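You operate a simulated robot arm through the tools that you are given. There is no shell and no other tool. Be economical: measure what you need, move in short steps, check, and stop when the job is done.

You run a simulated robot arm. Do the job below in one go: nothing can be reset, and whatever is moved stays where it is left.

Task
Sand the old paint off the oar, then varnish that spot.
Fine: put block and brush back and the lid on the tin. Set down upright: sanding block, varnish brush. A coat counts when it lies all over at full strength: go over it till it gets no stronger. What is to be rubbed or washed off counts as gone when no trace of it is left.

The check looks at the end state, three seconds after you hand in, the way a careful person would. Anything else that was tipped, shoved, dropped, spilled or broken makes it a failure. Lids that push on must go on centred and level and be pressed home; caps that screw on are set level and turned clockwise until they are tight.

Robot
A 6-joint arm with a fingered hand, fixed in place. Base frame: the origin is at the foot of the arm, x ahead of it, y to its left, z up; the work surface is at about z = 850. Lengths are in mm, angles in degrees, forces in N, time in s.
With the tool pointing down near the work surface it reaches from about 340 to 740 mm from the base axis. Its first joint turns from -115.0 to 115.0 degrees. Payload 4 kg.
The TCP is the grasp point between the finger pads, 26 mm short of the fingertips. In the tool frame z runs along the fingers and y along their closing line. The gripper opens to 132 mm. The gripper's body begins 73 mm behind the TCP. The gripper is a hand of 4 fingers: y runs from the thumb to the fingers, the wrist lies at [0, 0, -239] in the tool frame, and closing takes about 1.5 s.
Orientation is that of the tool frame in the base frame, as a unit quaternion [x, y, z, w]. With the fingers straight down and closing along the base's y, the tool's x points along the base's -x, its y along +y and its z along -z.

Tools
- The arm moves only by the tool servo_tool. Its argument "plan" is a list of rows, each a list of 3 entries, a list of its own where there are three numbers: the shift along the base's x, y, z in mm, then the turn, a rotation vector about the base's x, y, z in degrees, then the finger opening in mm, from 0 to 132. In form: [[[x, y, z], [rx, ry, rz], fingers], ...]. A call has 1 to 8 rows; each row is the pose to reach, as a shift and turn from the pose commanded when the call began. Rows are played at 5 a second. More than 50 mm and 8.6 degrees between two rows, or a gripper value outside its range, and nothing of the call is played. A pose out of reach is approached as far as the arm can. The call stops where the force on the tool passes 40 N (or 10 N more than at its start, if that is more) or the arm is blocked; 0.2 s more then pass. The fingers move at their own pace (about 153 mm/s each) and stop on an object; they squeeze with about 26 N. The grip force told is the motor's: it shows also when the fingers shut on nothing. Time passes only in rows, and 0.2 s behind the last, so rows that repeat a pose let the fingers close. It gives the time, the measured TCP pose, the force on the tool (base axes), the opening and the grip force at its end, in the units of the frame above (readings bear some noise), with the torque about the TCP (base axes, N m) and any sound that the robot's microphone picked up.
- Cameras (640 x 400 px; columns grow to the right, rows downward): "scene" is fixed at [43.3, 646, 1519]; the picture's right is [-0.80, -0.61, 0.00], its down [-0.57, 0.75, -0.35] and it looks along [0.21, -0.28, -0.94] (base axes); focal length 310 px, centre (320, 200). "wrist" rides on the gripper at [68, 2, -97] in the tool frame; the picture's right is [-0.02, 1.00, 0.00], its down [-0.82, -0.02, -0.58] and it looks along [-0.58, -0.01, 0.82] (tool axes); focal length 270 px, centre (320, 200). There is no depth. A picture from a camera that has moved, and an enlarged one, comes with that camera's place and axes in the base frame and with its lens. The place of the scene camera against the robot may be out by one fixed shift of up to 18 mm in any direction.
- camera(camera): a new picture of that camera. It takes no simulated time.
- slide_trunk(by): slides the trunk up (or, below 0, down) by that many mm; the arm rides with it, the base frame stays. It gives what a move gives, with no picture.
- grasp_type(shape): the hand has 4 fingers and takes this shape, open, in about a second: jaw (thumb against the fingers, like two jaws); tri (thumb and two fingers); tip (a fingertip pinch); poke (one finger out to press); point (the index stretched); flat (the hand flat); cup (the hand cupped); fist (a fist). The gripper value then closes the fingers along that shape, each until it touches; the sizes above hold for jaw. It gives what a move gives, with no picture.
- zoom(camera, box): a new picture of the part [left, top, right, bottom] of that camera's present view, enlarged. It takes no simulated time.
- hand_in(): hands the job in; it is judged then, once.

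Work in short steps. Places have to be worked out from the pictures, the camera data and where the tool is seen: move nearer, look again, correct. Check each grasp and each placing, and mend what went wrong. You have 120 turns and 76 pictures in all, those below and enlarged ones among them. Open the gripper and draw the arm clear of the work before you hand the job in, unless the task says otherwise; then end with one line.

The tools are called after "Call:" by a JSON object that holds its "name" and its "arguments". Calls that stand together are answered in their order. servo_tool: Moves the arm, as the interface text tells. Its arguments: {"type":"object","properties":{"plan":{"type":"array"}},"required":["plan"]} The other tools are called the same way: slide_trunk (by) slides the trunk up or down; grasp_type (shape) gives the hand a shape; camera (camera) takes a picture; zoom (camera, box) takes an enlarged picture of a part of a camera's view; hand_in () hands the job in.

At the start:

```text
time: 0.0
tcp_pos: [36.5, 481.6, 1174.1]
tcp_rot: [0.0, 1.0, 0.0, 0.0]
ft_force: [0.5, 1.1, -0.1]
wrist_torque: [0.01, -0.02, 0.0]
opening: 131.9
gripper_force: 0.0
shape: jaw
trunk travel left (down, up): [-900.0, 90.0]
```

scene: 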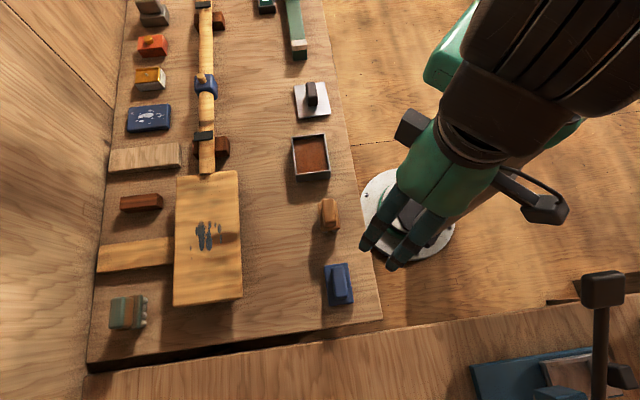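
wrist: 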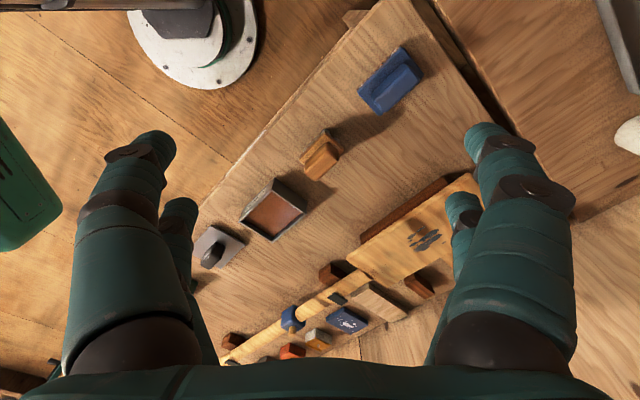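

I'll start by looking closely at the bench with enlarged scene views.

Call:
{"name": "zoom", "arguments": {"camera": "scene", "box": [80, 160, 400, 360]}}

Call:
{"name": "zoom", "arguments": {"camera": "scene", "box": [80, 0, 400, 200]}}

```text
2.00 times, centred on (240, 260) of scene
camera zoom: at [43.3, 646.0, 1519.0], right [-0.8, -0.61, 0.0], down [-0.57, 0.75, -0.35], along [0.21, -0.28, -0.94], focal length 619 px, centre (480, 80)
```

zoom: 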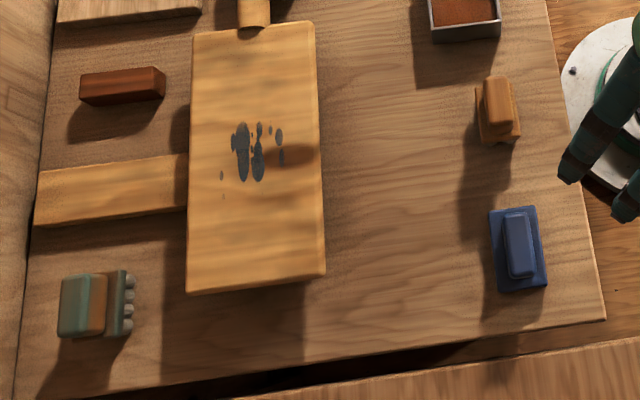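

```text
2.00 times, centred on (240, 100) of scene
camera zoom: at [43.3, 646.0, 1519.0], right [-0.8, -0.61, 0.0], down [-0.57, 0.75, -0.35], along [0.21, -0.28, -0.94], focal length 619 px, centre (480, 400)
```

zoom: 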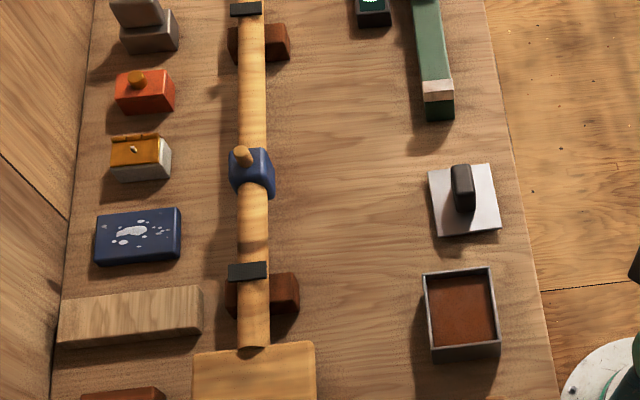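

The tin, its lid, and two handled tools (orange and blue) lie on the near side of the oar. I yaw the hand to line up with the bench and look at them with the wrist camera.

Call:
{"name": "servo_tool", "arguments": {"plan": [[[0, 5, -10], [0, 0, -7.6], 132], [[0, 10, -20], [0, 0, -15.2], 132], [[0, 15, -30], [0, 0, -22.8], 132], [[0, 20, -40], [0, 0, -30.4], 132], [[0, 30, -50], [0, 0, -38], 132], [[0, 40, -60], [0, 0, -45.5], 132], [[0, 50, -70], [0, 0, -53], 132]]}}

Call:
{"name": "camera", "arguments": {"camera": "wrist"}}

```text
time: 1.6
tcp_pos: [36.5, 532.7, 1102.6]
tcp_rot: [0.447, 0.895, 0.0, 0.0]
ft_force: [-0.9, 0.8, -0.2]
wrist_torque: [0.0, 0.0, 0.03]
opening: 132.0
gripper_force: 0.0
shape: jaw
trunk travel left (down, up): [-900.0, 90.0]
```

```text
71 pictures are left
camera wrist: at [-3.8, 589.1, 1200.0], right [0.81, 0.58, 0.0], down [0.47, -0.67, 0.58], along [0.33, -0.47, -0.82], focal length 270 px, centre (320, 200)
```

wrist: 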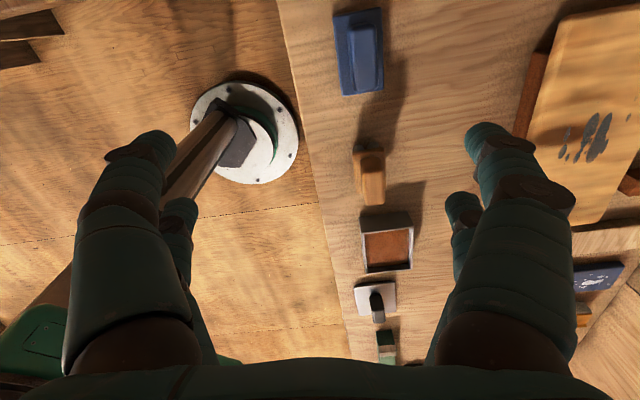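

The wrist view shows the row of tools cleanly. I enlarge it to tell block from brush.

Call:
{"name": "zoom", "arguments": {"camera": "wrist", "box": [310, 0, 430, 75]}}

Call:
{"name": "zoom", "arguments": {"camera": "wrist", "box": [320, 140, 440, 215]}}

```text
5.33 times, centred on (370, 38) of wrist
camera zoom: at [-3.8, 589.1, 1200.0], right [0.81, 0.58, 0.0], down [0.47, -0.67, 0.58], along [0.33, -0.47, -0.82], focal length 1442 px, centre (53, 1067)
```

zoom: 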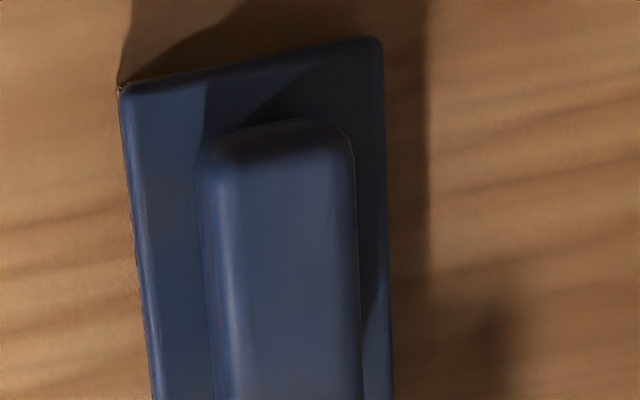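

```text
5.33 times, centred on (380, 178) of wrist
camera zoom: at [-3.8, 589.1, 1200.0], right [0.81, 0.58, 0.0], down [0.47, -0.67, 0.58], along [0.33, -0.47, -0.82], focal length 1442 px, centre (0, 320)
```

zoom: 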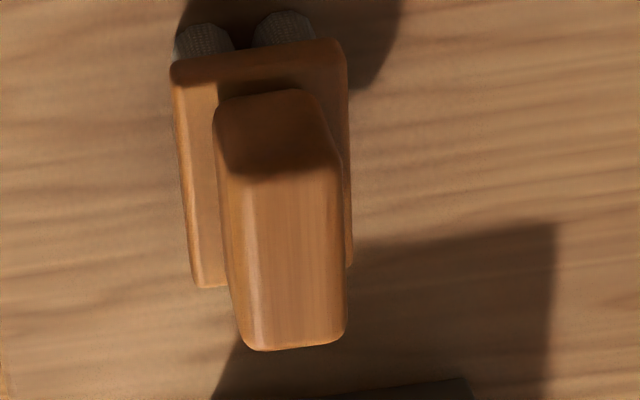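

The orange tool has bristles, so it is the brush; the blue one is probably the sanding block. I move lower and near it to check, looking past it along the row.

Call:
{"name": "servo_tool", "arguments": {"plan": [[[-5, 20, -35], [0, 0, 0], 132], [[-8, 40, -70], [0, 0, 0], 132], [[-10, 55, -105], [0, 0, 0], 132], [[-13, 70, -140], [0, 0, 0], 132]]}}

Call:
{"name": "camera", "arguments": {"camera": "wrist"}}

```text
time: 2.6
tcp_pos: [20.8, 603.3, 963.4]
tcp_rot: [0.446, 0.895, 0.0, 0.0]
ft_force: [-0.7, -0.3, -0.4]
wrist_torque: [-0.01, 0.0, 0.0]
opening: 131.6
gripper_force: 0.0
shape: jaw
trunk travel left (down, up): [-900.0, 90.0]
```

```text
68 pictures are left
camera wrist: at [-20.5, 660.5, 1060.3], right [0.81, 0.58, 0.0], down [0.48, -0.66, 0.58], along [0.34, -0.47, -0.82], focal length 270 px, centre (320, 200)
```

wrist: 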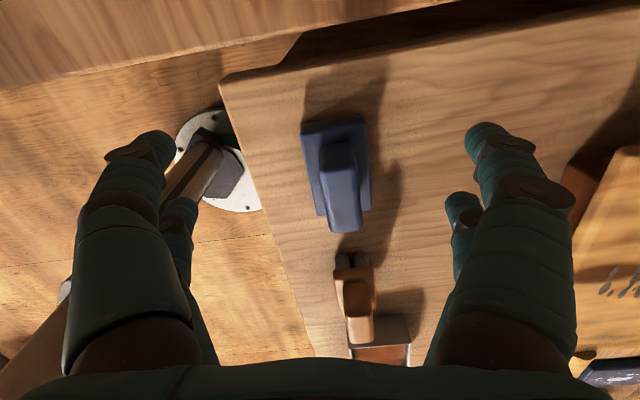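

Call:
{"name": "zoom", "arguments": {"camera": "wrist", "box": [270, 100, 430, 200]}}

Call:
{"name": "zoom", "arguments": {"camera": "wrist", "box": [290, 200, 450, 300]}}

Call:
{"name": "zoom", "arguments": {"camera": "scene", "box": [90, 170, 250, 270]}}

```text
4.00 times, centred on (350, 150) of wrist
camera zoom: at [-20.5, 660.5, 1060.3], right [0.81, 0.58, 0.0], down [0.48, -0.66, 0.58], along [0.34, -0.47, -0.82], focal length 1081 px, centre (200, 400)
```

zoom: 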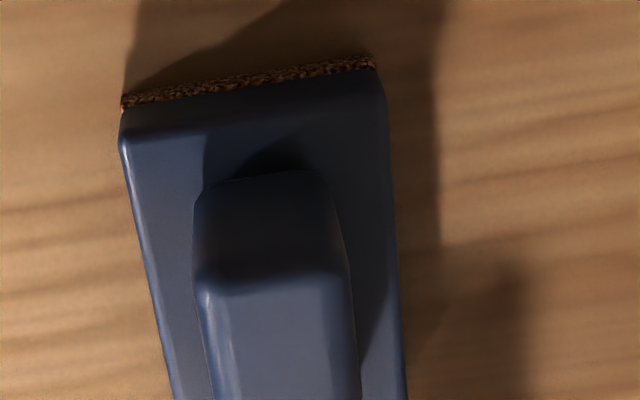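

```text
4.00 times, centred on (370, 250) of wrist
camera zoom: at [-20.5, 660.5, 1060.3], right [0.81, 0.58, 0.0], down [0.48, -0.66, 0.58], along [0.34, -0.47, -0.82], focal length 1081 px, centre (120, 0)
```

zoom: 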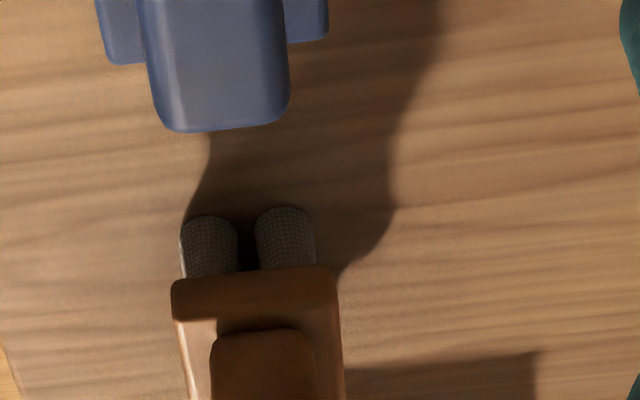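

```text
4.00 times, centred on (170, 220) of scene
camera zoom: at [43.3, 646.0, 1519.0], right [-0.8, -0.61, 0.0], down [-0.57, 0.75, -0.35], along [0.21, -0.28, -0.94], focal length 1238 px, centre (920, 120)
```

zoom: 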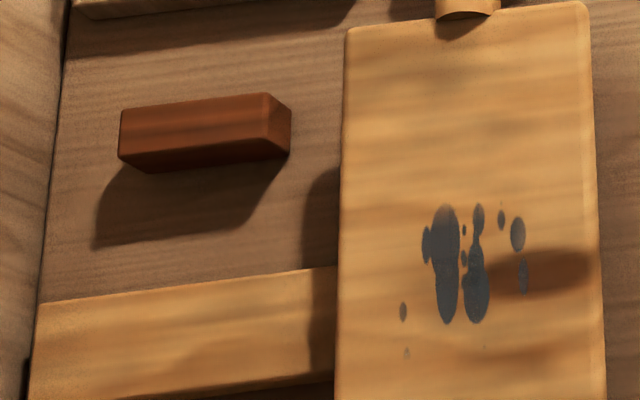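

The blue block has a gritty sole: it's the sanding block. I check the green item against the orange one before naming the brush.

Call:
{"name": "zoom", "arguments": {"camera": "scene", "box": [90, 280, 170, 340]}}

Call:
{"name": "zoom", "arguments": {"camera": "scene", "box": [300, 180, 370, 320]}}

```text
6.67 times, centred on (130, 310) of scene
camera zoom: at [43.3, 646.0, 1519.0], right [-0.8, -0.61, 0.0], down [-0.57, 0.75, -0.35], along [0.21, -0.28, -0.94], focal length 2063 px, centre (1587, -533)
```

zoom: 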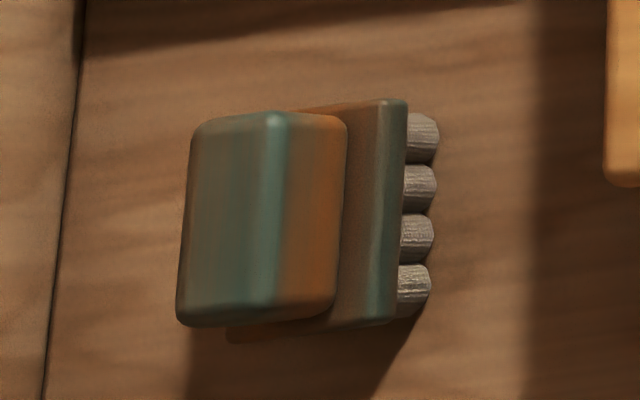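

```text
2.86 times, centred on (335, 250) of scene
camera zoom: at [43.3, 646.0, 1519.0], right [-0.8, -0.61, 0.0], down [-0.57, 0.75, -0.35], along [0.21, -0.28, -0.94], focal length 884 px, centre (277, 57)
```

zoom: 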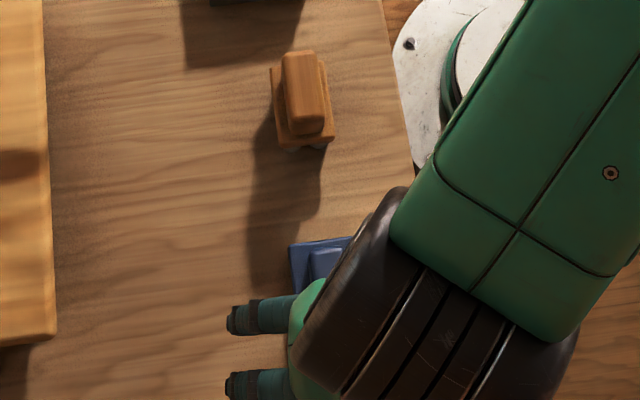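

Sole ~48x80 mm, centre near (58, 576), handle direction ~133°, base top ≈ 871, handle top ≈ 907. I move above it, turn 6°, and look.

Call:
{"name": "servo_tool", "arguments": {"plan": [[[18, -13, 0], [0, 0, 3], 132], [[37, -27, 0], [0, 0, 6], 132], [[37, -27, 0], [0, 0, 6], 90]]}}

Call:
{"name": "camera", "arguments": {"camera": "wrist"}}

```text
time: 3.4
tcp_pos: [59.0, 574.6, 963.9]
tcp_rot: [0.399, 0.917, 0.0, -0.001]
ft_force: [-0.3, 0.0, -0.1]
wrist_torque: [-0.01, -0.05, 0.02]
opening: 90.3
gripper_force: 0.0
shape: jaw
trunk travel left (down, up): [-900.0, 90.0]
```

```text
62 pictures are left
camera wrist: at [13.2, 626.7, 1061.0], right [0.75, 0.66, 0.0], down [0.54, -0.61, 0.58], along [0.38, -0.43, -0.82], focal length 270 px, centre (320, 200)
```

wrist: 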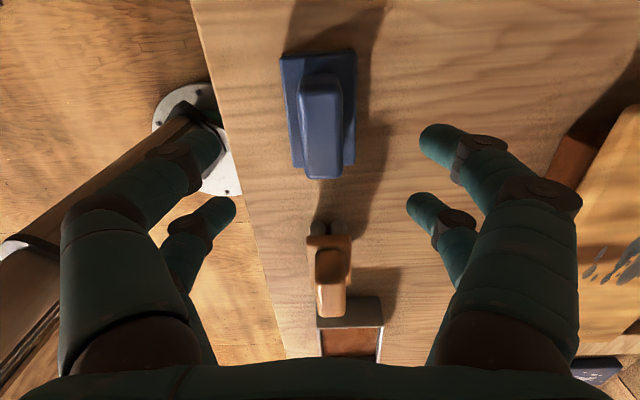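

Alignment looks good; the handle centre is about (-3,+6) from the TCP. I descend over the handle and close.

Call:
{"name": "servo_tool", "arguments": {"plan": [[[-3, 6, -20], [0, 0, 0], 90], [[-3, 6, -40], [0, 0, 0], 80], [[-3, 6, -55], [0, 0, 0], 70], [[-3, 6, -62], [0, 0, 0], 60], [[-3, 6, -62], [0, 0, 0], 40]]}}

Call:
{"name": "servo_tool", "arguments": {"plan": [[[0, 0, 0], [0, 0, 0], 20], [[0, 0, 0], [0, 0, 0], 10], [[0, 0, 0], [0, 0, 0], 0], [[0, 0, 0], [0, 0, 0], 0], [[0, 0, 0], [0, 0, 0], 0]]}}

Call:
{"name": "camera", "arguments": {"camera": "wrist"}}

```text
time: 4.6
tcp_pos: [56.9, 581.5, 901.7]
tcp_rot: [0.399, 0.917, 0.0, 0.0]
ft_force: [-0.6, 0.1, -0.8]
wrist_torque: [-0.01, 0.01, 0.0]
opening: 40.3
gripper_force: 0.2
shape: jaw
trunk travel left (down, up): [-900.0, 90.0]
```

```text
time: 5.8
tcp_pos: [56.7, 580.6, 901.2]
tcp_rot: [0.399, 0.917, 0.0, 0.0]
ft_force: [0.0, 0.3, 0.0]
wrist_torque: [0.03, 0.01, -0.01]
opening: 19.5
gripper_force: 25.8
shape: jaw
trunk travel left (down, up): [-900.0, 90.0]
```

```text
61 pictures are left
camera wrist: at [10.7, 632.8, 998.4], right [0.75, 0.66, 0.0], down [0.54, -0.61, 0.58], along [0.38, -0.43, -0.82], focal length 270 px, centre (320, 200)
```

wrist: 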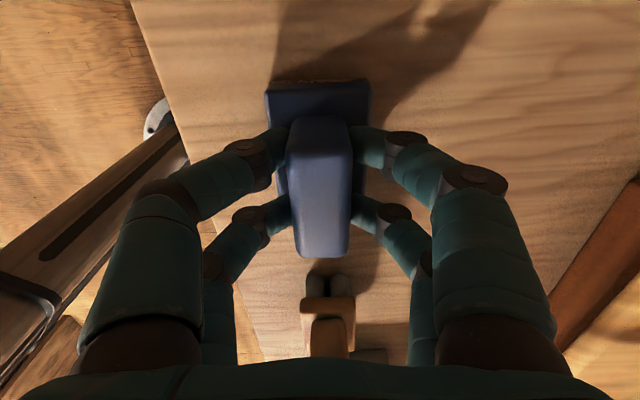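

The block is gripped (19.5 mm). I lift it and move toward the blade, then look.

Call:
{"name": "servo_tool", "arguments": {"plan": [[[0, 0, 30], [0, 0, 0], 0], [[0, 0, 70], [0, 0, 0], 0], [[20, 5, 105], [0, 0, 0], 0], [[60, 15, 110], [0, 0, 0], 0], [[100, 25, 110], [0, 0, 0], 0], [[130, 35, 110], [0, 0, 0], 0]]}}

Call:
{"name": "camera", "arguments": {"camera": "wrist"}}

```text
time: 7.2
tcp_pos: [187.5, 615.9, 1011.8]
tcp_rot: [0.398, 0.917, -0.001, 0.0]
ft_force: [0.4, -0.3, -1.1]
wrist_torque: [-0.02, 0.02, 0.0]
opening: 19.6
gripper_force: 26.0
shape: jaw
trunk travel left (down, up): [-900.0, 90.0]
```

```text
60 pictures are left
camera wrist: at [141.6, 667.7, 1108.2], right [0.75, 0.66, 0.0], down [0.54, -0.61, 0.58], along [0.38, -0.43, -0.82], focal length 270 px, centre (320, 200)
```

wrist: 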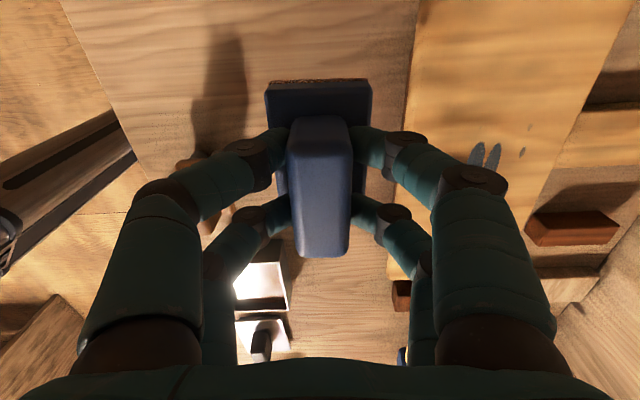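

Paint spot is estimated near (327, 683). I move toward it at a safe height to check reach.

Call:
{"name": "servo_tool", "arguments": {"plan": [[[40, 20, 0], [0, 0, 0], 0], [[75, 40, 0], [0, 0, 0], 0], [[110, 55, 0], [0, 0, 0], 0], [[140, 68, 0], [0, 0, 0], 0]]}}

Call:
{"name": "camera", "arguments": {"camera": "wrist"}}

Call:
{"name": "camera", "arguments": {"camera": "scene"}}

```text
time: 8.2
tcp_pos: [297.4, 651.7, 1009.1]
tcp_rot: [0.398, 0.917, 0.0, 0.0]
ft_force: [0.2, 0.2, -2.0]
wrist_torque: [-0.01, -0.01, -0.01]
opening: 19.8
gripper_force: 25.9
shape: jaw
out of reach, approached as far as the arm can: row 3, 4
trunk travel left (down, up): [-900.0, 90.0]
```

```text
59 pictures are left
camera wrist: at [250.6, 702.2, 1105.2], right [0.75, 0.66, 0.0], down [0.54, -0.61, 0.58], along [0.38, -0.43, -0.82], focal length 270 px, centre (320, 200)
```

wrist: 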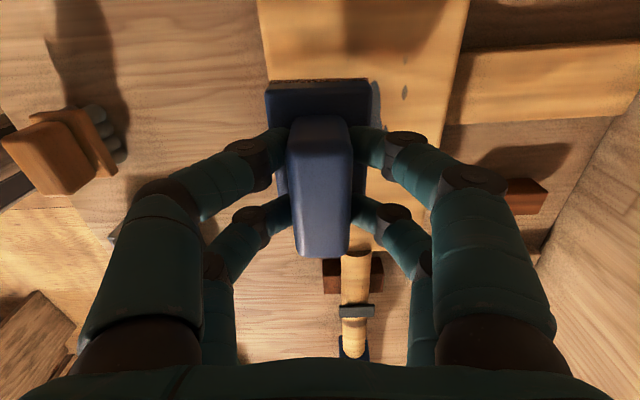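

```text
58 pictures are left
```

scene: 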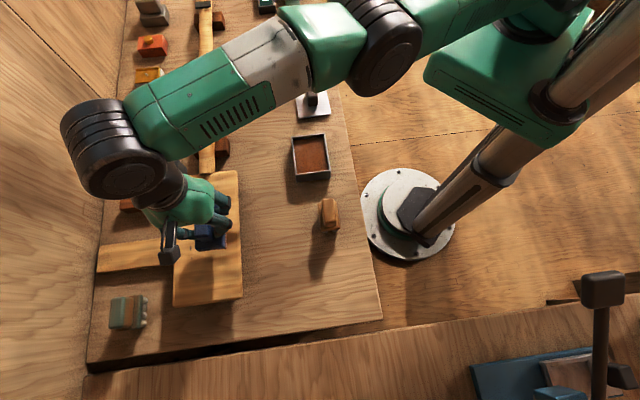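

The arm's limit here is ~716 mm radial. I pull back, raise, and lower the trunk to bring the shoulder nearer wrist height and gain reach.

Call:
{"name": "servo_tool", "arguments": {"plan": [[[-20, -35, 10], [0, 0, 0], 0], [[-40, -65, 40], [0, 0, 0], 0], [[-50, -80, 80], [0, 0, 0], 0], [[-50, -80, 120], [0, 0, 0], 0]]}}

Call:
{"name": "slide_trunk", "arguments": {"by": -100}}

```text
time: 9.2
tcp_pos: [248.8, 569.5, 1133.2]
tcp_rot: [0.399, 0.917, 0.0, 0.0]
ft_force: [0.2, -0.1, -0.7]
wrist_torque: [-0.01, 0.02, 0.0]
opening: 19.1
gripper_force: 26.2
shape: jaw
trunk travel left (down, up): [-900.0, 90.0]
```

```text
time: 10.5
tcp_pos: [248.7, 570.2, 1032.8]
tcp_rot: [0.399, 0.917, 0.0, -0.001]
ft_force: [0.8, 0.0, -1.2]
wrist_torque: [0.01, -0.03, -0.01]
opening: 19.4
gripper_force: 25.8
shape: jaw
trunk travel left (down, up): [-800.0, 190.0]
```

Now I test the reach again toward the spot, a bit short in height.

Call:
{"name": "servo_tool", "arguments": {"plan": [[[20, 30, -10], [0, 0, 0], 0], [[40, 60, -20], [0, 0, 0], 0], [[60, 85, -20], [0, 0, 0], 0], [[75, 105, -20], [0, 0, 0], 0], [[90, 125, -20], [0, 0, 0], 0], [[100, 145, -20], [0, 0, 0], 0]]}}

```text
time: 11.9
tcp_pos: [309.8, 630.7, 1001.4]
tcp_rot: [0.399, 0.917, 0.0, 0.0]
ft_force: [0.5, 0.0, -1.3]
wrist_torque: [-0.01, -0.01, 0.0]
opening: 19.0
gripper_force: 25.8
shape: jaw
out of reach, approached as far as the arm can: row 3, 4, 5, 6
trunk travel left (down, up): [-800.0, 190.0]
```

Lowering the trunk gains nothing. I'll restore it, set the block back home, and regrasp with the hand leaning ~15° along the handle so the tool reaches farther outward with the block flat.

Call:
{"name": "slide_trunk", "arguments": {"by": 100}}

Call:
{"name": "servo_tool", "arguments": {"plan": [[[-40, -8, 0], [0, 0, 0], 0], [[-85, -16, -10], [0, 0, 0], 0], [[-130, -24, -30], [0, 0, 0], 0], [[-175, -33, -60], [0, 0, 0], 0], [[-215, -42, -90], [0, 0, 0], 0], [[-253, -50, -120], [0, 0, 0], 0], [[-253, -50, -150], [0, 0, 0], 0]]}}

```text
time: 13.3
tcp_pos: [308.3, 631.5, 1101.6]
tcp_rot: [0.398, 0.917, 0.0, 0.0]
ft_force: [0.5, -1.4, -1.5]
wrist_torque: [0.02, 0.03, 0.02]
opening: 19.2
gripper_force: 26.1
shape: jaw
trunk travel left (down, up): [-900.0, 90.0]
```

```text
refused: row 4 steps farther than a row can; nothing moved
```

Re-sending with smaller steps.

Call:
{"name": "servo_tool", "arguments": {"plan": [[[-40, -8, 0], [0, 0, 0], 0], [[-85, -16, -10], [0, 0, 0], 0], [[-125, -24, -30], [0, 0, 0], 0], [[-160, -31, -55], [0, 0, 0], 0], [[-195, -38, -80], [0, 0, 0], 0], [[-225, -44, -110], [0, 0, 0], 0], [[-252, -50, -140], [0, 0, 0], 0], [[-252, -50, -170], [0, 0, 0], 0]]}}

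```text
time: 15.1
tcp_pos: [177.1, 670.0, 1073.2]
tcp_rot: [0.398, 0.917, -0.001, 0.0]
ft_force: [-0.4, 0.4, -1.2]
wrist_torque: [0.04, 0.01, 0.0]
opening: 19.0
gripper_force: 26.5
shape: jaw
out of reach, approached as far as the arm can: row 1, 2, 3, 4, 5, 6, 7, 8
trunk travel left (down, up): [-900.0, 90.0]
```

The result is odd; the commanded pose seems to lag the measured one. I issue a null move to see where it stands.

Call:
{"name": "servo_tool", "arguments": {"plan": [[[0, 0, 0], [0, 0, 0], 0]]}}

```text
time: 15.5
tcp_pos: [178.8, 669.9, 1073.1]
tcp_rot: [0.398, 0.917, -0.002, -0.001]
ft_force: [0.0, -1.3, -1.5]
wrist_torque: [-0.02, 0.0, -0.03]
opening: 19.1
gripper_force: 25.6
shape: jaw
trunk travel left (down, up): [-900.0, 90.0]
```

Commanded pose now matches. I retract inward and go toward the block's home in stages.

Call:
{"name": "servo_tool", "arguments": {"plan": [[[-20, -30, 0], [0, 0, 0], 0], [[-45, -60, -10], [0, 0, 0], 0], [[-80, -80, -30], [0, 0, 0], 0], [[-110, -90, -60], [0, 0, 0], 0], [[-122, -90, -100], [0, 0, 0], 0], [[-122, -90, -130], [0, 0, 0], 0]]}}

```text
time: 16.9
tcp_pos: [120.3, 680.9, 1049.9]
tcp_rot: [0.399, 0.917, -0.002, 0.001]
ft_force: [0.3, 0.3, -0.9]
wrist_torque: [0.02, 0.03, -0.03]
opening: 19.2
gripper_force: 26.5
shape: jaw
out of reach, approached as far as the arm can: row 1, 2, 3, 4, 5, 6
trunk travel left (down, up): [-900.0, 90.0]
```

The arm slides along a limit instead of retracting. I look at the scene to see the arm's posture.

Call:
{"name": "camera", "arguments": {"camera": "scene"}}

```text
57 pictures are left
```

scene: 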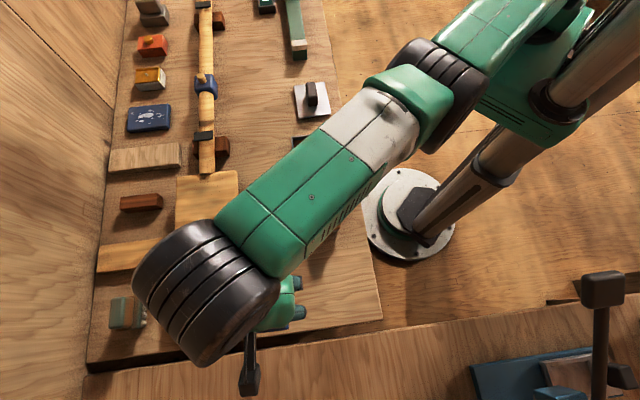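

The arm looks nearly straight. I try a purely radial-inward, slightly upward retreat.

Call:
{"name": "servo_tool", "arguments": {"plan": [[[-3, -15, 10], [0, 0, 0], 0], [[-6, -35, 25], [0, 0, 0], 0], [[-10, -60, 45], [0, 0, 0], 0]]}}

```text
time: 17.7
tcp_pos: [118.0, 677.6, 1080.5]
tcp_rot: [0.399, 0.917, -0.002, 0.0]
ft_force: [0.4, -1.0, -1.7]
wrist_torque: [-0.05, 0.01, 0.03]
opening: 19.3
gripper_force: 26.8
shape: jaw
out of reach, approached as far as the arm can: row 1, 2, 3
trunk travel left (down, up): [-900.0, 90.0]
```

Reach length is shrinking slowly with each try (solver slow near singularity), so I keep commanding inward moves.

Call:
{"name": "servo_tool", "arguments": {"plan": [[[-3, -50, 0], [0, 0, 0], 0], [[-6, -90, 0], [0, 0, 0], 0], [[-6, -90, 0], [0, 0, 0], 0], [[-6, -90, 0], [0, 0, 0], 0], [[-6, -90, 0], [0, 0, 0], 0]]}}

```text
time: 18.9
tcp_pos: [117.5, 675.7, 1081.9]
tcp_rot: [0.398, 0.917, -0.002, 0.001]
ft_force: [1.3, -0.2, -2.1]
wrist_torque: [0.0, 0.03, 0.0]
opening: 18.9
gripper_force: 26.3
shape: jaw
out of reach, approached as far as the arm can: row 1, 2, 3, 4, 5
trunk travel left (down, up): [-900.0, 90.0]
```

Perhaps the elbow has flipped past straight and sits at its stop. I extend outward to the limit and then retract, to bring it back through.

Call:
{"name": "servo_tool", "arguments": {"plan": [[[3, 15, 0], [0, 0, 0], 0], [[5, 30, 0], [0, 0, 0], 0], [[8, 50, 0], [0, 0, 0], 0], [[10, 60, 0], [0, 0, 0], 0]]}}

Call:
{"name": "servo_tool", "arguments": {"plan": [[[-3, -20, 0], [0, 0, 0], 0], [[-5, -40, 0], [0, 0, 0], 0], [[-10, -80, 0], [0, 0, 0], 0]]}}

```text
time: 19.9
tcp_pos: [122.2, 680.8, 1073.3]
tcp_rot: [0.399, 0.917, 0.0, 0.0]
ft_force: [0.2, 0.4, -2.1]
wrist_torque: [-0.03, 0.0, 0.02]
opening: 19.0
gripper_force: 25.9
shape: jaw
out of reach, approached as far as the arm can: row 1, 2, 3, 4
trunk travel left (down, up): [-900.0, 90.0]
```

```text
time: 20.7
tcp_pos: [122.7, 677.7, 1075.4]
tcp_rot: [0.399, 0.917, -0.001, 0.0]
ft_force: [-0.7, 0.6, -1.3]
wrist_torque: [-0.01, 0.03, -0.01]
opening: 19.0
gripper_force: 26.1
shape: jaw
out of reach, approached as far as the arm can: row 1, 2, 3
trunk travel left (down, up): [-900.0, 90.0]
```

Neither in nor out works, so the elbow sits essentially straight. A pure downward move should bend it again.

Call:
{"name": "servo_tool", "arguments": {"plan": [[[0, 0, -10], [0, 0, 0], 0], [[0, 0, -25], [0, 0, 0], 0], [[0, 0, -45], [0, 0, 0], 0], [[0, -5, -65], [0, 0, 0], 0]]}}

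```text
time: 21.7
tcp_pos: [120.7, 686.0, 1005.7]
tcp_rot: [0.4, 0.917, -0.002, 0.001]
ft_force: [-0.8, 1.0, -0.9]
wrist_torque: [0.07, -0.02, -0.01]
opening: 19.0
gripper_force: 26.1
shape: jaw
out of reach, approached as far as the arm can: row 2, 3, 4
trunk travel left (down, up): [-900.0, 90.0]
```

Height moves work but radius is stuck. I test a small wrist tilt (fingers outward) and yaw to see which freedom frees it.

Call:
{"name": "servo_tool", "arguments": {"plan": [[[0, 0, 0], [-5, 1, 0], 0], [[0, 0, 0], [-10, 2, 0], 0]]}}

Call:
{"name": "servo_tool", "arguments": {"plan": [[[0, -10, 10], [0, 0, 0], 0], [[0, -30, 10], [0, 0, 0], 0], [[0, -60, 10], [0, 0, 0], 0]]}}

```text
time: 22.3
tcp_pos: [117.1, 642.1, 1010.2]
tcp_rot: [0.397, 0.913, -0.086, 0.018]
ft_force: [0.1, 0.1, -0.7]
wrist_torque: [0.04, 0.04, -0.04]
opening: 19.3
gripper_force: 26.1
shape: jaw
out of reach, approached as far as the arm can: row 1, 2
trunk travel left (down, up): [-900.0, 90.0]
```

```text
time: 23.1
tcp_pos: [117.8, 584.8, 1018.2]
tcp_rot: [0.397, 0.914, -0.086, 0.018]
ft_force: [0.2, 0.4, -0.6]
wrist_torque: [0.02, -0.02, -0.01]
opening: 19.2
gripper_force: 26.1
shape: jaw
trunk travel left (down, up): [-900.0, 90.0]
```

Freed: the tilt bent the elbow again. I level the tool and return to the block's home place.

Call:
{"name": "servo_tool", "arguments": {"plan": [[[-20, 0, 0], [5, -1, 0], 0], [[-45, -3, -5], [10, -2, 0], 0], [[-61, -4, -40], [10, -2, 0], 0], [[-61, -4, -75], [10, -2, 0], 0]]}}

```text
time: 24.1
tcp_pos: [55.0, 578.7, 941.9]
tcp_rot: [0.398, 0.917, 0.0, 0.001]
ft_force: [-0.2, -0.4, -0.9]
wrist_torque: [-0.02, 0.02, -0.01]
opening: 18.9
gripper_force: 25.6
shape: jaw
trunk travel left (down, up): [-900.0, 90.0]
```

Level again at (55, 578.7, 941.9). Now I lower to the home height 901.5 and release.

Call:
{"name": "servo_tool", "arguments": {"plan": [[[1.7, 1.7, -15], [0, 0, 0], 0], [[1.7, 1.7, -30], [0, 0, 0], 0], [[1.7, 1.7, -37], [0, 0, 0], 0], [[1.7, 1.7, -40.5], [0, 0, 0], 0]]}}

```text
time: 25.1
tcp_pos: [58.7, 579.6, 901.6]
tcp_rot: [0.398, 0.917, 0.0, 0.0]
ft_force: [0.1, -0.2, -1.3]
wrist_torque: [-0.01, 0.03, 0.0]
opening: 18.8
gripper_force: 26.0
shape: jaw
trunk travel left (down, up): [-900.0, 90.0]
```

Weight still hangs; a touch lower, then open.

Call:
{"name": "servo_tool", "arguments": {"plan": [[[0, 0, -1], [0, 0, 0], 0], [[0, 0, -1], [0, 0, 0], 30], [[0, 0, -1], [0, 0, 0], 60], [[0, 0, -1], [0, 0, 0], 70], [[0, 0, 20], [0, 0, 0], 70], [[0, 0, 40], [0, 0, 0], 70]]}}

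Call:
{"name": "camera", "arguments": {"camera": "wrist"}}

```text
time: 26.5
tcp_pos: [57.2, 579.8, 942.9]
tcp_rot: [0.399, 0.917, 0.001, 0.001]
ft_force: [-0.4, 0.7, -0.3]
wrist_torque: [0.01, 0.0, 0.0]
opening: 69.7
gripper_force: 0.1
shape: jaw
trunk travel left (down, up): [-900.0, 90.0]
```

```text
56 pictures are left
camera wrist: at [11.4, 631.4, 1040.4], right [0.75, 0.66, 0.0], down [0.54, -0.61, 0.58], along [0.38, -0.43, -0.82], focal length 270 px, centre (320, 200)
```

wrist: 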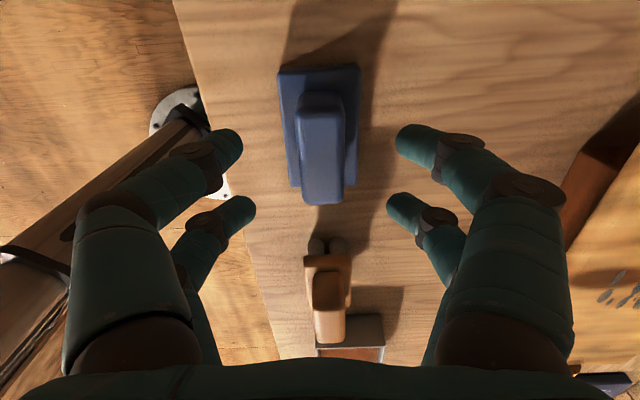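

Block sits well. Now I tilt 15° about the closing axis (fingers leaning along +tool-x) and regrasp a little higher.

Call:
{"name": "servo_tool", "arguments": {"plan": [[[0, 0, 0], [5.5, 5.1, 0], 70], [[0, 0, 0], [11, 10.2, 0], 70], [[0, 0, -20], [11, 10.2, 0], 70], [[0, 0, -37], [11, 10.2, 0], 60], [[0, 0, -37], [11, 10.2, 0], 30], [[0, 0, -37], [11, 10.2, 0], 0], [[0, 0, -37], [11, 10.2, 0], 0], [[0, 0, -37], [11, 10.2, 0], 0]]}}

Call:
{"name": "servo_tool", "arguments": {"plan": [[[0, 0, 0], [0, 0, 0], 0], [[0, 0, 0], [0, 0, 0], 0], [[0, 0, 0], [0, 0, 0], 0]]}}

Call:
{"name": "camera", "arguments": {"camera": "wrist"}}

```text
time: 28.3
tcp_pos: [59.0, 578.2, 905.8]
tcp_rot: [0.395, 0.909, 0.052, -0.12]
ft_force: [-0.9, -0.4, -0.3]
wrist_torque: [0.01, -0.02, 0.0]
opening: 19.9
gripper_force: 26.6
shape: jaw
trunk travel left (down, up): [-900.0, 90.0]
```

```text
time: 29.1
tcp_pos: [58.7, 579.0, 906.9]
tcp_rot: [0.395, 0.909, 0.052, -0.119]
ft_force: [-0.3, 0.2, -0.3]
wrist_torque: [0.0, 0.02, -0.01]
opening: 20.0
gripper_force: 25.8
shape: jaw
trunk travel left (down, up): [-900.0, 90.0]
```

```text
55 pictures are left
camera wrist: at [31.2, 610.4, 1018.2], right [0.75, 0.66, -0.01], down [0.62, -0.7, 0.35], along [0.23, -0.26, -0.94], focal length 270 px, centre (320, 200)
```

wrist: 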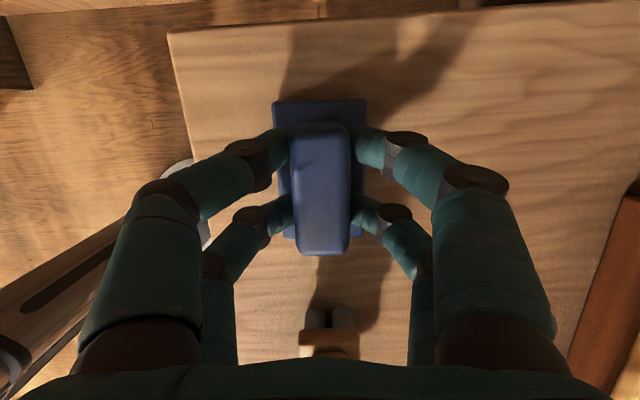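

Regrasped with 15° lean (sole 56 mm below TCP). Lift and carry toward the blade while yawing so the handle points radially.

Call:
{"name": "servo_tool", "arguments": {"plan": [[[0, 0, 40], [0, 0, 0], 0], [[0, 0, 80], [0, 0, 0], 0], [[10, 0, 110], [0, 0, -8], 0], [[45, 0, 110], [0, 0, -16], 0], [[85, 5, 110], [0, 0, -24], 0], [[125, 10, 110], [0, 0, -32], 0], [[165, 15, 110], [0, 0, -40], 0], [[205, 20, 110], [0, 0, -48], 0]]}}

Call:
{"name": "servo_tool", "arguments": {"plan": [[[15, 15, 0], [0, 0, -8], 0], [[30, 30, 0], [0, 0, -16], 0], [[40, 45, 0], [0, 0, -19], 0]]}}

Call:
{"name": "camera", "arguments": {"camera": "wrist"}}

Call:
{"name": "camera", "arguments": {"camera": "scene"}}

```text
time: 30.9
tcp_pos: [264.2, 600.7, 1017.0]
tcp_rot: [0.732, 0.669, 0.096, -0.088]
ft_force: [-0.5, 0.4, -0.9]
wrist_torque: [-0.02, -0.01, -0.02]
opening: 19.7
gripper_force: 26.0
shape: jaw
trunk travel left (down, up): [-900.0, 90.0]
```

```text
time: 31.7
tcp_pos: [303.8, 646.5, 1016.8]
tcp_rot: [0.832, 0.539, 0.109, -0.071]
ft_force: [-0.7, 0.3, -1.8]
wrist_torque: [-0.01, 0.0, 0.01]
opening: 19.9
gripper_force: 26.1
shape: jaw
trunk travel left (down, up): [-900.0, 90.0]
```

```text
54 pictures are left
camera wrist: at [321.3, 682.3, 1127.9], right [0.9, -0.43, -0.01], down [-0.4, -0.85, 0.35], along [-0.15, -0.31, -0.94], focal length 270 px, centre (320, 200)
```

wrist: 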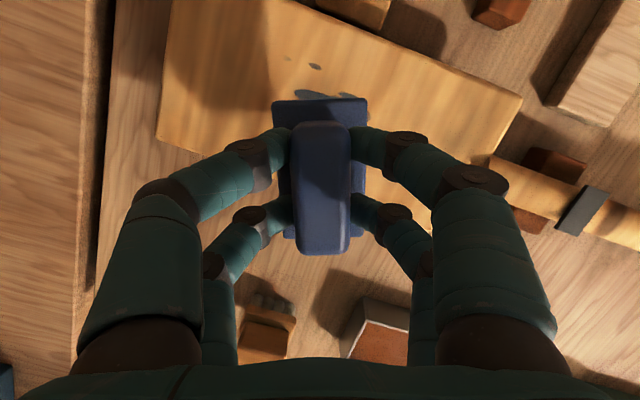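

```text
53 pictures are left
```

scene: 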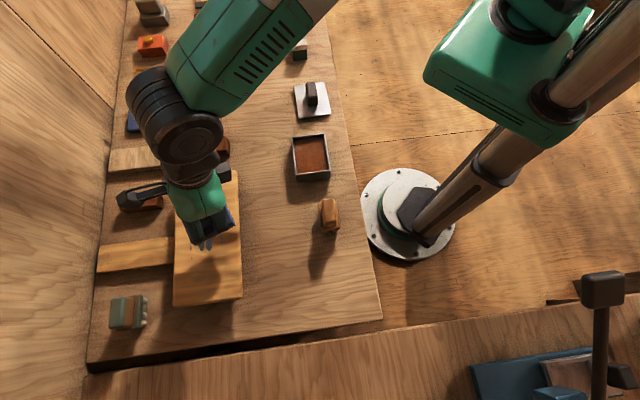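

Reach is fine with the lean. Paint bounds: roughly centre (318, 682), ±42 mm. I move over the centre and descend gently to feel the blade.

Call:
{"name": "servo_tool", "arguments": {"plan": [[[7, 18, -15], [0, 0, 0], 0], [[14, 35, -30], [0, 0, 0], 0], [[14, 35, -50], [0, 0, 0], 0], [[14, 35, -58], [0, 0, 0], 0]]}}

```text
time: 32.7
tcp_pos: [318.3, 680.1, 960.5]
tcp_rot: [0.831, 0.54, 0.112, -0.073]
ft_force: [-0.9, -1.6, 12.1]
wrist_torque: [0.0, -0.04, 0.0]
opening: 20.2
gripper_force: 25.5
shape: jaw
trunk travel left (down, up): [-900.0, 90.0]
```

Contact at TCP z≈960 (blade top ≈ 904), 12 N. I sand with sweeps across, starting on the outer half.

Call:
{"name": "servo_tool", "arguments": {"plan": [[[4.2, 9.1, 0], [0, 0, 0], 0], [[24.5, 5.3, 0], [0, 0, 0], 0], [[44.5, -4, 0], [0, 0, 0], 0], [[24.5, 5.3, 0], [0, 0, 0], 0], [[6.3, 13.7, 0], [0, 0, 0], 0], [[-11.9, 22.1, 0], [0, 0, 0], 0], [[-24.6, 27.9, 0], [0, 0, 0], 0], [[-30.9, 14.3, 0], [0, 0, 0], 0]]}}

```text
time: 34.5
tcp_pos: [285.1, 695.4, 961.0]
tcp_rot: [0.831, 0.54, 0.111, -0.073]
ft_force: [0.5, 4.0, 19.5]
wrist_torque: [0.15, -0.09, 0.02]
opening: 20.6
gripper_force: 25.9
shape: jaw
trunk travel left (down, up): [-900.0, 90.0]
```

Sanding goes smoothly; now the inner half.

Call:
{"name": "servo_tool", "arguments": {"plan": [[[-6.3, -13.7, 0], [0, 0, 0], 0], [[11.9, -22.1, 0], [0, 0, 0], 0], [[30.1, -30.5, 0], [0, 0, 0], 0], [[48.3, -38.9, 0], [0, 0, 0], 0], [[62.9, -45.6, 0], [0, 0, 0], 0], [[42.8, -36.3, 0], [0, 0, 0], 0], [[24.6, -27.9, 0], [0, 0, 0], 0], [[6.4, -19.5, 0], [0, 0, 0], 0]]}}

Call:
{"name": "servo_tool", "arguments": {"plan": [[[0, 0, 30], [0, 0, 0], 0], [[0, -30, 60], [0, 0, 0], 0], [[-25, -70, 60], [0, 0, 0], 0], [[-50, -110, 60], [0, 0, 0], 0]]}}

Call:
{"name": "zoom", "arguments": {"camera": "scene", "box": [160, 180, 256, 240]}}

Call:
{"name": "camera", "arguments": {"camera": "wrist"}}

```text
time: 36.3
tcp_pos: [294.3, 673.9, 960.4]
tcp_rot: [0.831, 0.54, 0.112, -0.071]
ft_force: [6.5, -1.3, 22.6]
wrist_torque: [0.08, -0.2, -0.08]
opening: 21.6
gripper_force: 26.3
shape: jaw
trunk travel left (down, up): [-900.0, 90.0]
```

```text
time: 37.3
tcp_pos: [240.7, 564.1, 1016.1]
tcp_rot: [0.831, 0.541, 0.11, -0.071]
ft_force: [-0.1, 0.4, -1.7]
wrist_torque: [-0.01, 0.0, 0.01]
opening: 21.2
gripper_force: 25.8
shape: jaw
trunk travel left (down, up): [-900.0, 90.0]
```

```text
6.67 times, centred on (208, 210) of scene
camera zoom: at [43.3, 646.0, 1519.0], right [-0.8, -0.61, 0.0], down [-0.57, 0.75, -0.35], along [0.21, -0.28, -0.94], focal length 2063 px, centre (1067, 133)
```

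zoom: 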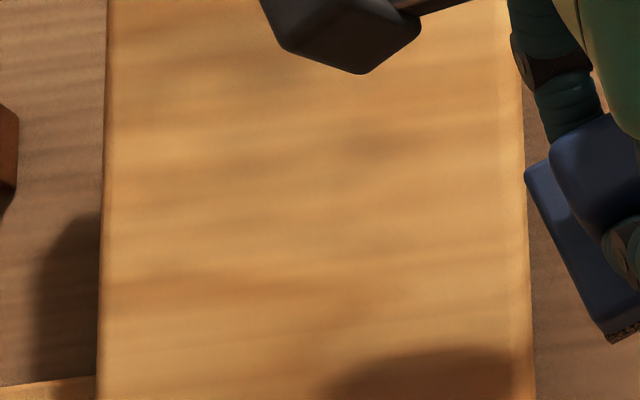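

```text
51 pictures are left
camera wrist: at [258.1, 601.5, 1128.7], right [0.9, -0.43, -0.01], down [-0.4, -0.85, 0.35], along [-0.15, -0.31, -0.94], focal length 270 px, centre (320, 200)
```

wrist: 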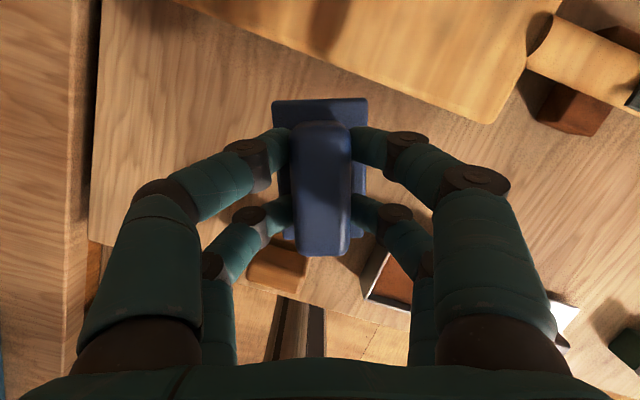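

The upper part looks clean. I check the rest of the spot.

Call:
{"name": "zoom", "arguments": {"camera": "scene", "box": [164, 210, 260, 270]}}

```text
6.67 times, centred on (212, 240) of scene
camera zoom: at [43.3, 646.0, 1519.0], right [-0.8, -0.61, 0.0], down [-0.57, 0.75, -0.35], along [0.21, -0.28, -0.94], focal length 2063 px, centre (1040, -67)
```

zoom: 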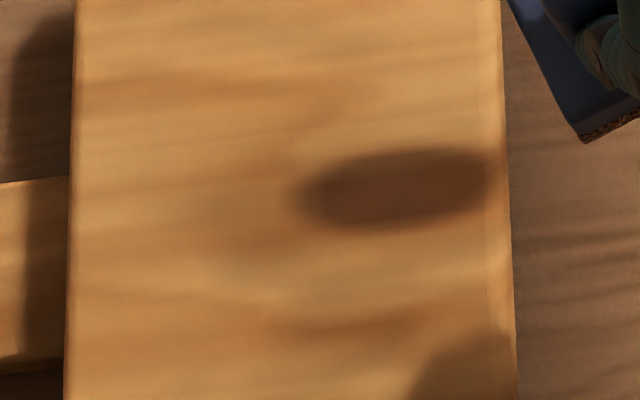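

The spot is clean (the dark oval was there before: wood figure or shadow, sanded over unchanged). I return the block home with the yaw undone.

Call:
{"name": "servo_tool", "arguments": {"plan": [[[-25, 0, 0], [0, 0, 8.375], 0], [[-50, 0, 0], [0, 0, 16.75], 0], [[-75, 0, 0], [0, 0, 25.125], 0], [[-100, 0, 0], [0, 0, 33.5], 0], [[-125, 4, 0], [0, 0, 41.875], 0], [[-150, 8, 0], [0, 0, 50.25], 0], [[-170, 12, 0], [0, 0, 58.625], 0], [[-182, 15, -20], [0, 0, 67], 0]]}}

Call:
{"name": "servo_tool", "arguments": {"plan": [[[0, 0, -35], [0, 0, 0], 0], [[0, 0, -65], [0, 0, 0], 0], [[0, 0, -80], [0, 0, 0], 0]]}}

Call:
{"name": "camera", "arguments": {"camera": "wrist"}}

```text
time: 39.1
tcp_pos: [61.2, 580.4, 997.7]
tcp_rot: [0.395, 0.91, 0.052, -0.119]
ft_force: [-0.3, 1.0, -1.5]
wrist_torque: [0.0, -0.01, 0.02]
opening: 21.3
gripper_force: 26.4
shape: jaw
trunk travel left (down, up): [-900.0, 90.0]
```

```text
time: 39.9
tcp_pos: [61.3, 580.2, 917.5]
tcp_rot: [0.396, 0.909, 0.052, -0.119]
ft_force: [-0.3, -1.1, -1.7]
wrist_torque: [0.02, -0.02, 0.0]
opening: 21.2
gripper_force: 26.2
shape: jaw
trunk travel left (down, up): [-900.0, 90.0]
```

```text
49 pictures are left
camera wrist: at [33.8, 611.4, 1029.1], right [0.75, 0.66, -0.01], down [0.62, -0.7, 0.35], along [0.23, -0.26, -0.94], focal length 270 px, centre (320, 200)
```

wrist: 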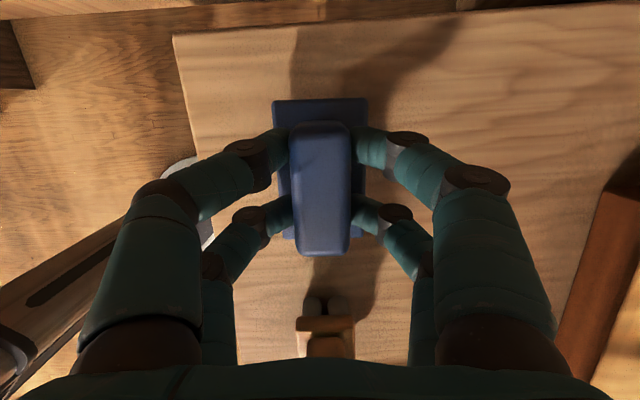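

Block near home, 11 mm up. I correct sideways and lower in small steps until it touches.

Call:
{"name": "servo_tool", "arguments": {"plan": [[[-2.5, -1.3, -5], [0, 0, 0], 0], [[-2.5, -1.3, -8], [0, 0, 0], 0], [[-2.5, -1.3, -10.5], [0, 0, 0], 0]]}}

```text
time: 40.7
tcp_pos: [58.2, 580.2, 907.6]
tcp_rot: [0.396, 0.909, 0.052, -0.12]
ft_force: [0.7, 0.3, -1.3]
wrist_torque: [-0.01, 0.03, -0.02]
opening: 21.4
gripper_force: 25.6
shape: jaw
trunk travel left (down, up): [-900.0, 90.0]
```

Call:
{"name": "servo_tool", "arguments": {"plan": [[[0, 0, -1], [0, 0, 0], 0], [[0, 0, -2], [0, 0, 0], 0]]}}

```text
time: 41.3
tcp_pos: [56.8, 579.7, 906.1]
tcp_rot: [0.396, 0.909, 0.052, -0.12]
ft_force: [0.7, 0.6, -1.2]
wrist_torque: [-0.01, 0.03, 0.03]
opening: 21.3
gripper_force: 26.1
shape: jaw
trunk travel left (down, up): [-900.0, 90.0]
```

Still hanging free; two more small steps down.

Call:
{"name": "servo_tool", "arguments": {"plan": [[[0, 0, -1], [0, 0, 0], 0], [[0, 0, -2], [0, 0, 0], 0]]}}

```text
time: 41.9
tcp_pos: [57.1, 579.1, 904.6]
tcp_rot: [0.396, 0.909, 0.053, -0.12]
ft_force: [-0.2, -0.5, 4.8]
wrist_torque: [0.05, 0.08, -0.03]
opening: 21.5
gripper_force: 25.4
shape: jaw
trunk travel left (down, up): [-900.0, 90.0]
```

Contact. I open and lift off, then level the hand and look.

Call:
{"name": "servo_tool", "arguments": {"plan": [[[0, 0, 0], [0, 0, 0], 40], [[0, 0, 0], [0, 0, 0], 70], [[0, 0, 0], [0, 0, 0], 80], [[4, -4, 20], [0, 0, 0], 80], [[8, -8, 45], [0, 0, 0], 80], [[14, -16, 80], [-5, -5, 0], 80]]}}

Call:
{"name": "camera", "arguments": {"camera": "wrist"}}

```text
time: 43.3
tcp_pos: [72.1, 562.7, 983.1]
tcp_rot: [0.398, 0.915, 0.03, -0.061]
ft_force: [1.0, 0.2, 1.0]
wrist_torque: [0.0, -0.04, 0.0]
opening: 79.5
gripper_force: 0.1
shape: jaw
trunk travel left (down, up): [-900.0, 90.0]
```

```text
48 pictures are left
camera wrist: at [34.9, 603.6, 1088.4], right [0.75, 0.66, 0.0], down [0.59, -0.66, 0.46], along [0.31, -0.34, -0.89], focal length 270 px, centre (320, 200)
```

wrist: 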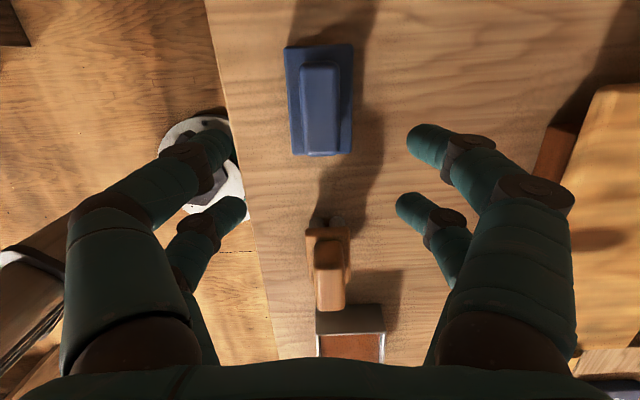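

Block is back home, upright. Next I move over to see the brush and tin.

Call:
{"name": "servo_tool", "arguments": {"plan": [[[25, -25, 0], [-4, -3.7, 0], 80], [[55, -55, 0], [-6.5, -6.2, 0], 80]]}}

Call:
{"name": "camera", "arguments": {"camera": "wrist"}}

Call:
{"name": "zoom", "arguments": {"camera": "wrist", "box": [270, 80, 430, 180]}}

```text
time: 43.9
tcp_pos: [123.8, 508.8, 983.2]
tcp_rot: [0.397, 0.918, -0.002, 0.01]
ft_force: [0.6, -0.2, -0.1]
wrist_torque: [-0.01, 0.04, 0.01]
opening: 79.3
gripper_force: 0.0
shape: jaw
trunk travel left (down, up): [-900.0, 90.0]
```

```text
47 pictures are left
camera wrist: at [76.1, 561.8, 1078.4], right [0.75, 0.66, 0.01], down [0.53, -0.6, 0.59], along [0.4, -0.44, -0.81], focal length 270 px, centre (320, 200)
```

wrist: 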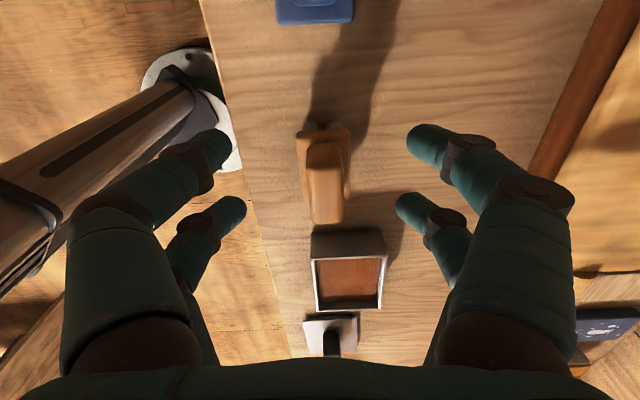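

```text
4.00 times, centred on (350, 130) of wrist
camera zoom: at [76.1, 561.8, 1078.4], right [0.75, 0.66, 0.01], down [0.53, -0.6, 0.59], along [0.4, -0.44, -0.81], focal length 1081 px, centre (200, 480)
```

zoom: 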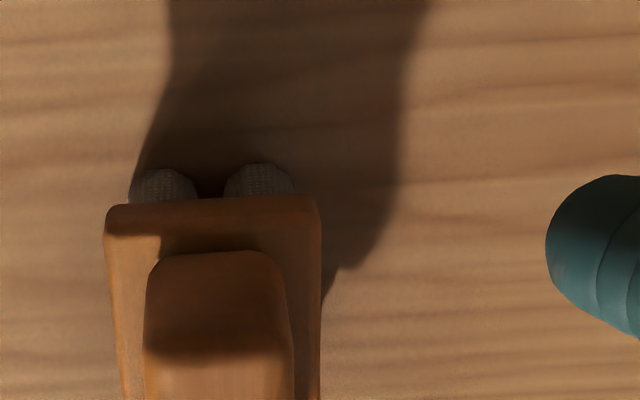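

Brush: handle centre ≈ (157, 477), axis ≈135°, plate top ≈ 877, handle top ≈ 915. I lean the hand 15° again and come down over the handle, stopping high to check.

Call:
{"name": "servo_tool", "arguments": {"plan": [[[10, -10, 0], [5.5, 5, 1], 80], [[22, -20, 0], [9, 8.4, 1.5], 80], [[33.2, -31.8, -10], [11.8, 11, 2], 80], [[33.2, -31.8, -45], [11.8, 11, 2], 80]]}}

Call:
{"name": "camera", "arguments": {"camera": "wrist"}}

```text
time: 44.9
tcp_pos: [159.7, 476.4, 939.3]
tcp_rot: [0.38, 0.916, 0.056, -0.119]
ft_force: [-0.5, 1.1, -0.7]
wrist_torque: [-0.04, 0.01, 0.0]
opening: 79.5
gripper_force: 0.0
shape: jaw
trunk travel left (down, up): [-900.0, 90.0]
```

```text
45 pictures are left
camera wrist: at [130.9, 507.1, 1051.3], right [0.73, 0.69, 0.01], down [0.64, -0.68, 0.35], along [0.24, -0.25, -0.94], focal length 270 px, centre (320, 200)
```

wrist: 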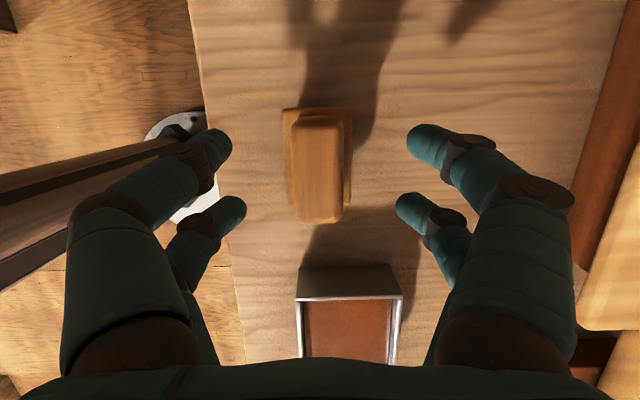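

Nearly aligned; small shift (-3,+4), then down to 913 and close.

Call:
{"name": "servo_tool", "arguments": {"plan": [[[-3, 4, -12], [0, 0, 0], 75], [[-3, 4, -22], [0, 0, 0], 60], [[-3, 4, -26.5], [0, 0, 0], 45], [[-3, 4, -26.5], [0, 0, 0], 20], [[-3, 4, -26.5], [0, 0, 0], 0], [[-3, 4, -26.5], [0, 0, 0], 0], [[-3, 4, -26.5], [0, 0, 0], 0], [[-3, 4, -26.5], [0, 0, 0], 0]]}}

Call:
{"name": "servo_tool", "arguments": {"plan": [[[0, 0, 0], [0, 0, 0], 0], [[0, 0, 0], [0, 0, 0], 0], [[0, 0, 0], [0, 0, 0], 0]]}}

Call:
{"name": "camera", "arguments": {"camera": "wrist"}}

```text
time: 46.7
tcp_pos: [157.2, 480.7, 913.8]
tcp_rot: [0.379, 0.916, 0.057, -0.118]
ft_force: [0.9, 1.6, 18.5]
wrist_torque: [-0.37, -0.42, 0.03]
opening: 25.0
gripper_force: 26.1
shape: jaw
trunk travel left (down, up): [-900.0, 90.0]
```

```text
time: 47.5
tcp_pos: [156.6, 480.2, 911.9]
tcp_rot: [0.379, 0.916, 0.056, -0.119]
ft_force: [1.6, 3.4, 23.1]
wrist_torque: [-0.25, -0.47, 0.03]
opening: 24.8
gripper_force: 26.1
shape: jaw
trunk travel left (down, up): [-900.0, 90.0]
```

```text
44 pictures are left
camera wrist: at [127.2, 510.3, 1024.5], right [0.72, 0.69, 0.01], down [0.65, -0.68, 0.34], along [0.24, -0.24, -0.94], focal length 270 px, centre (320, 200)
```

wrist: 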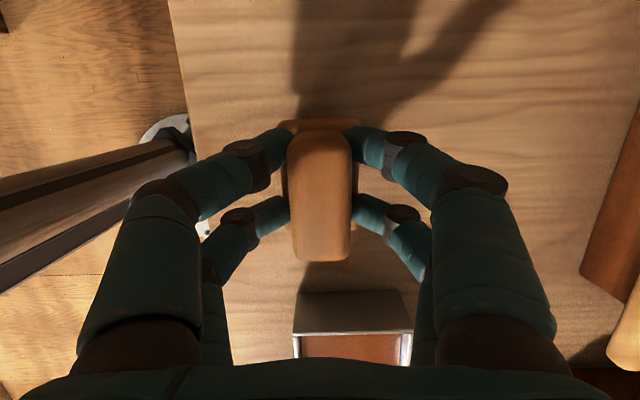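

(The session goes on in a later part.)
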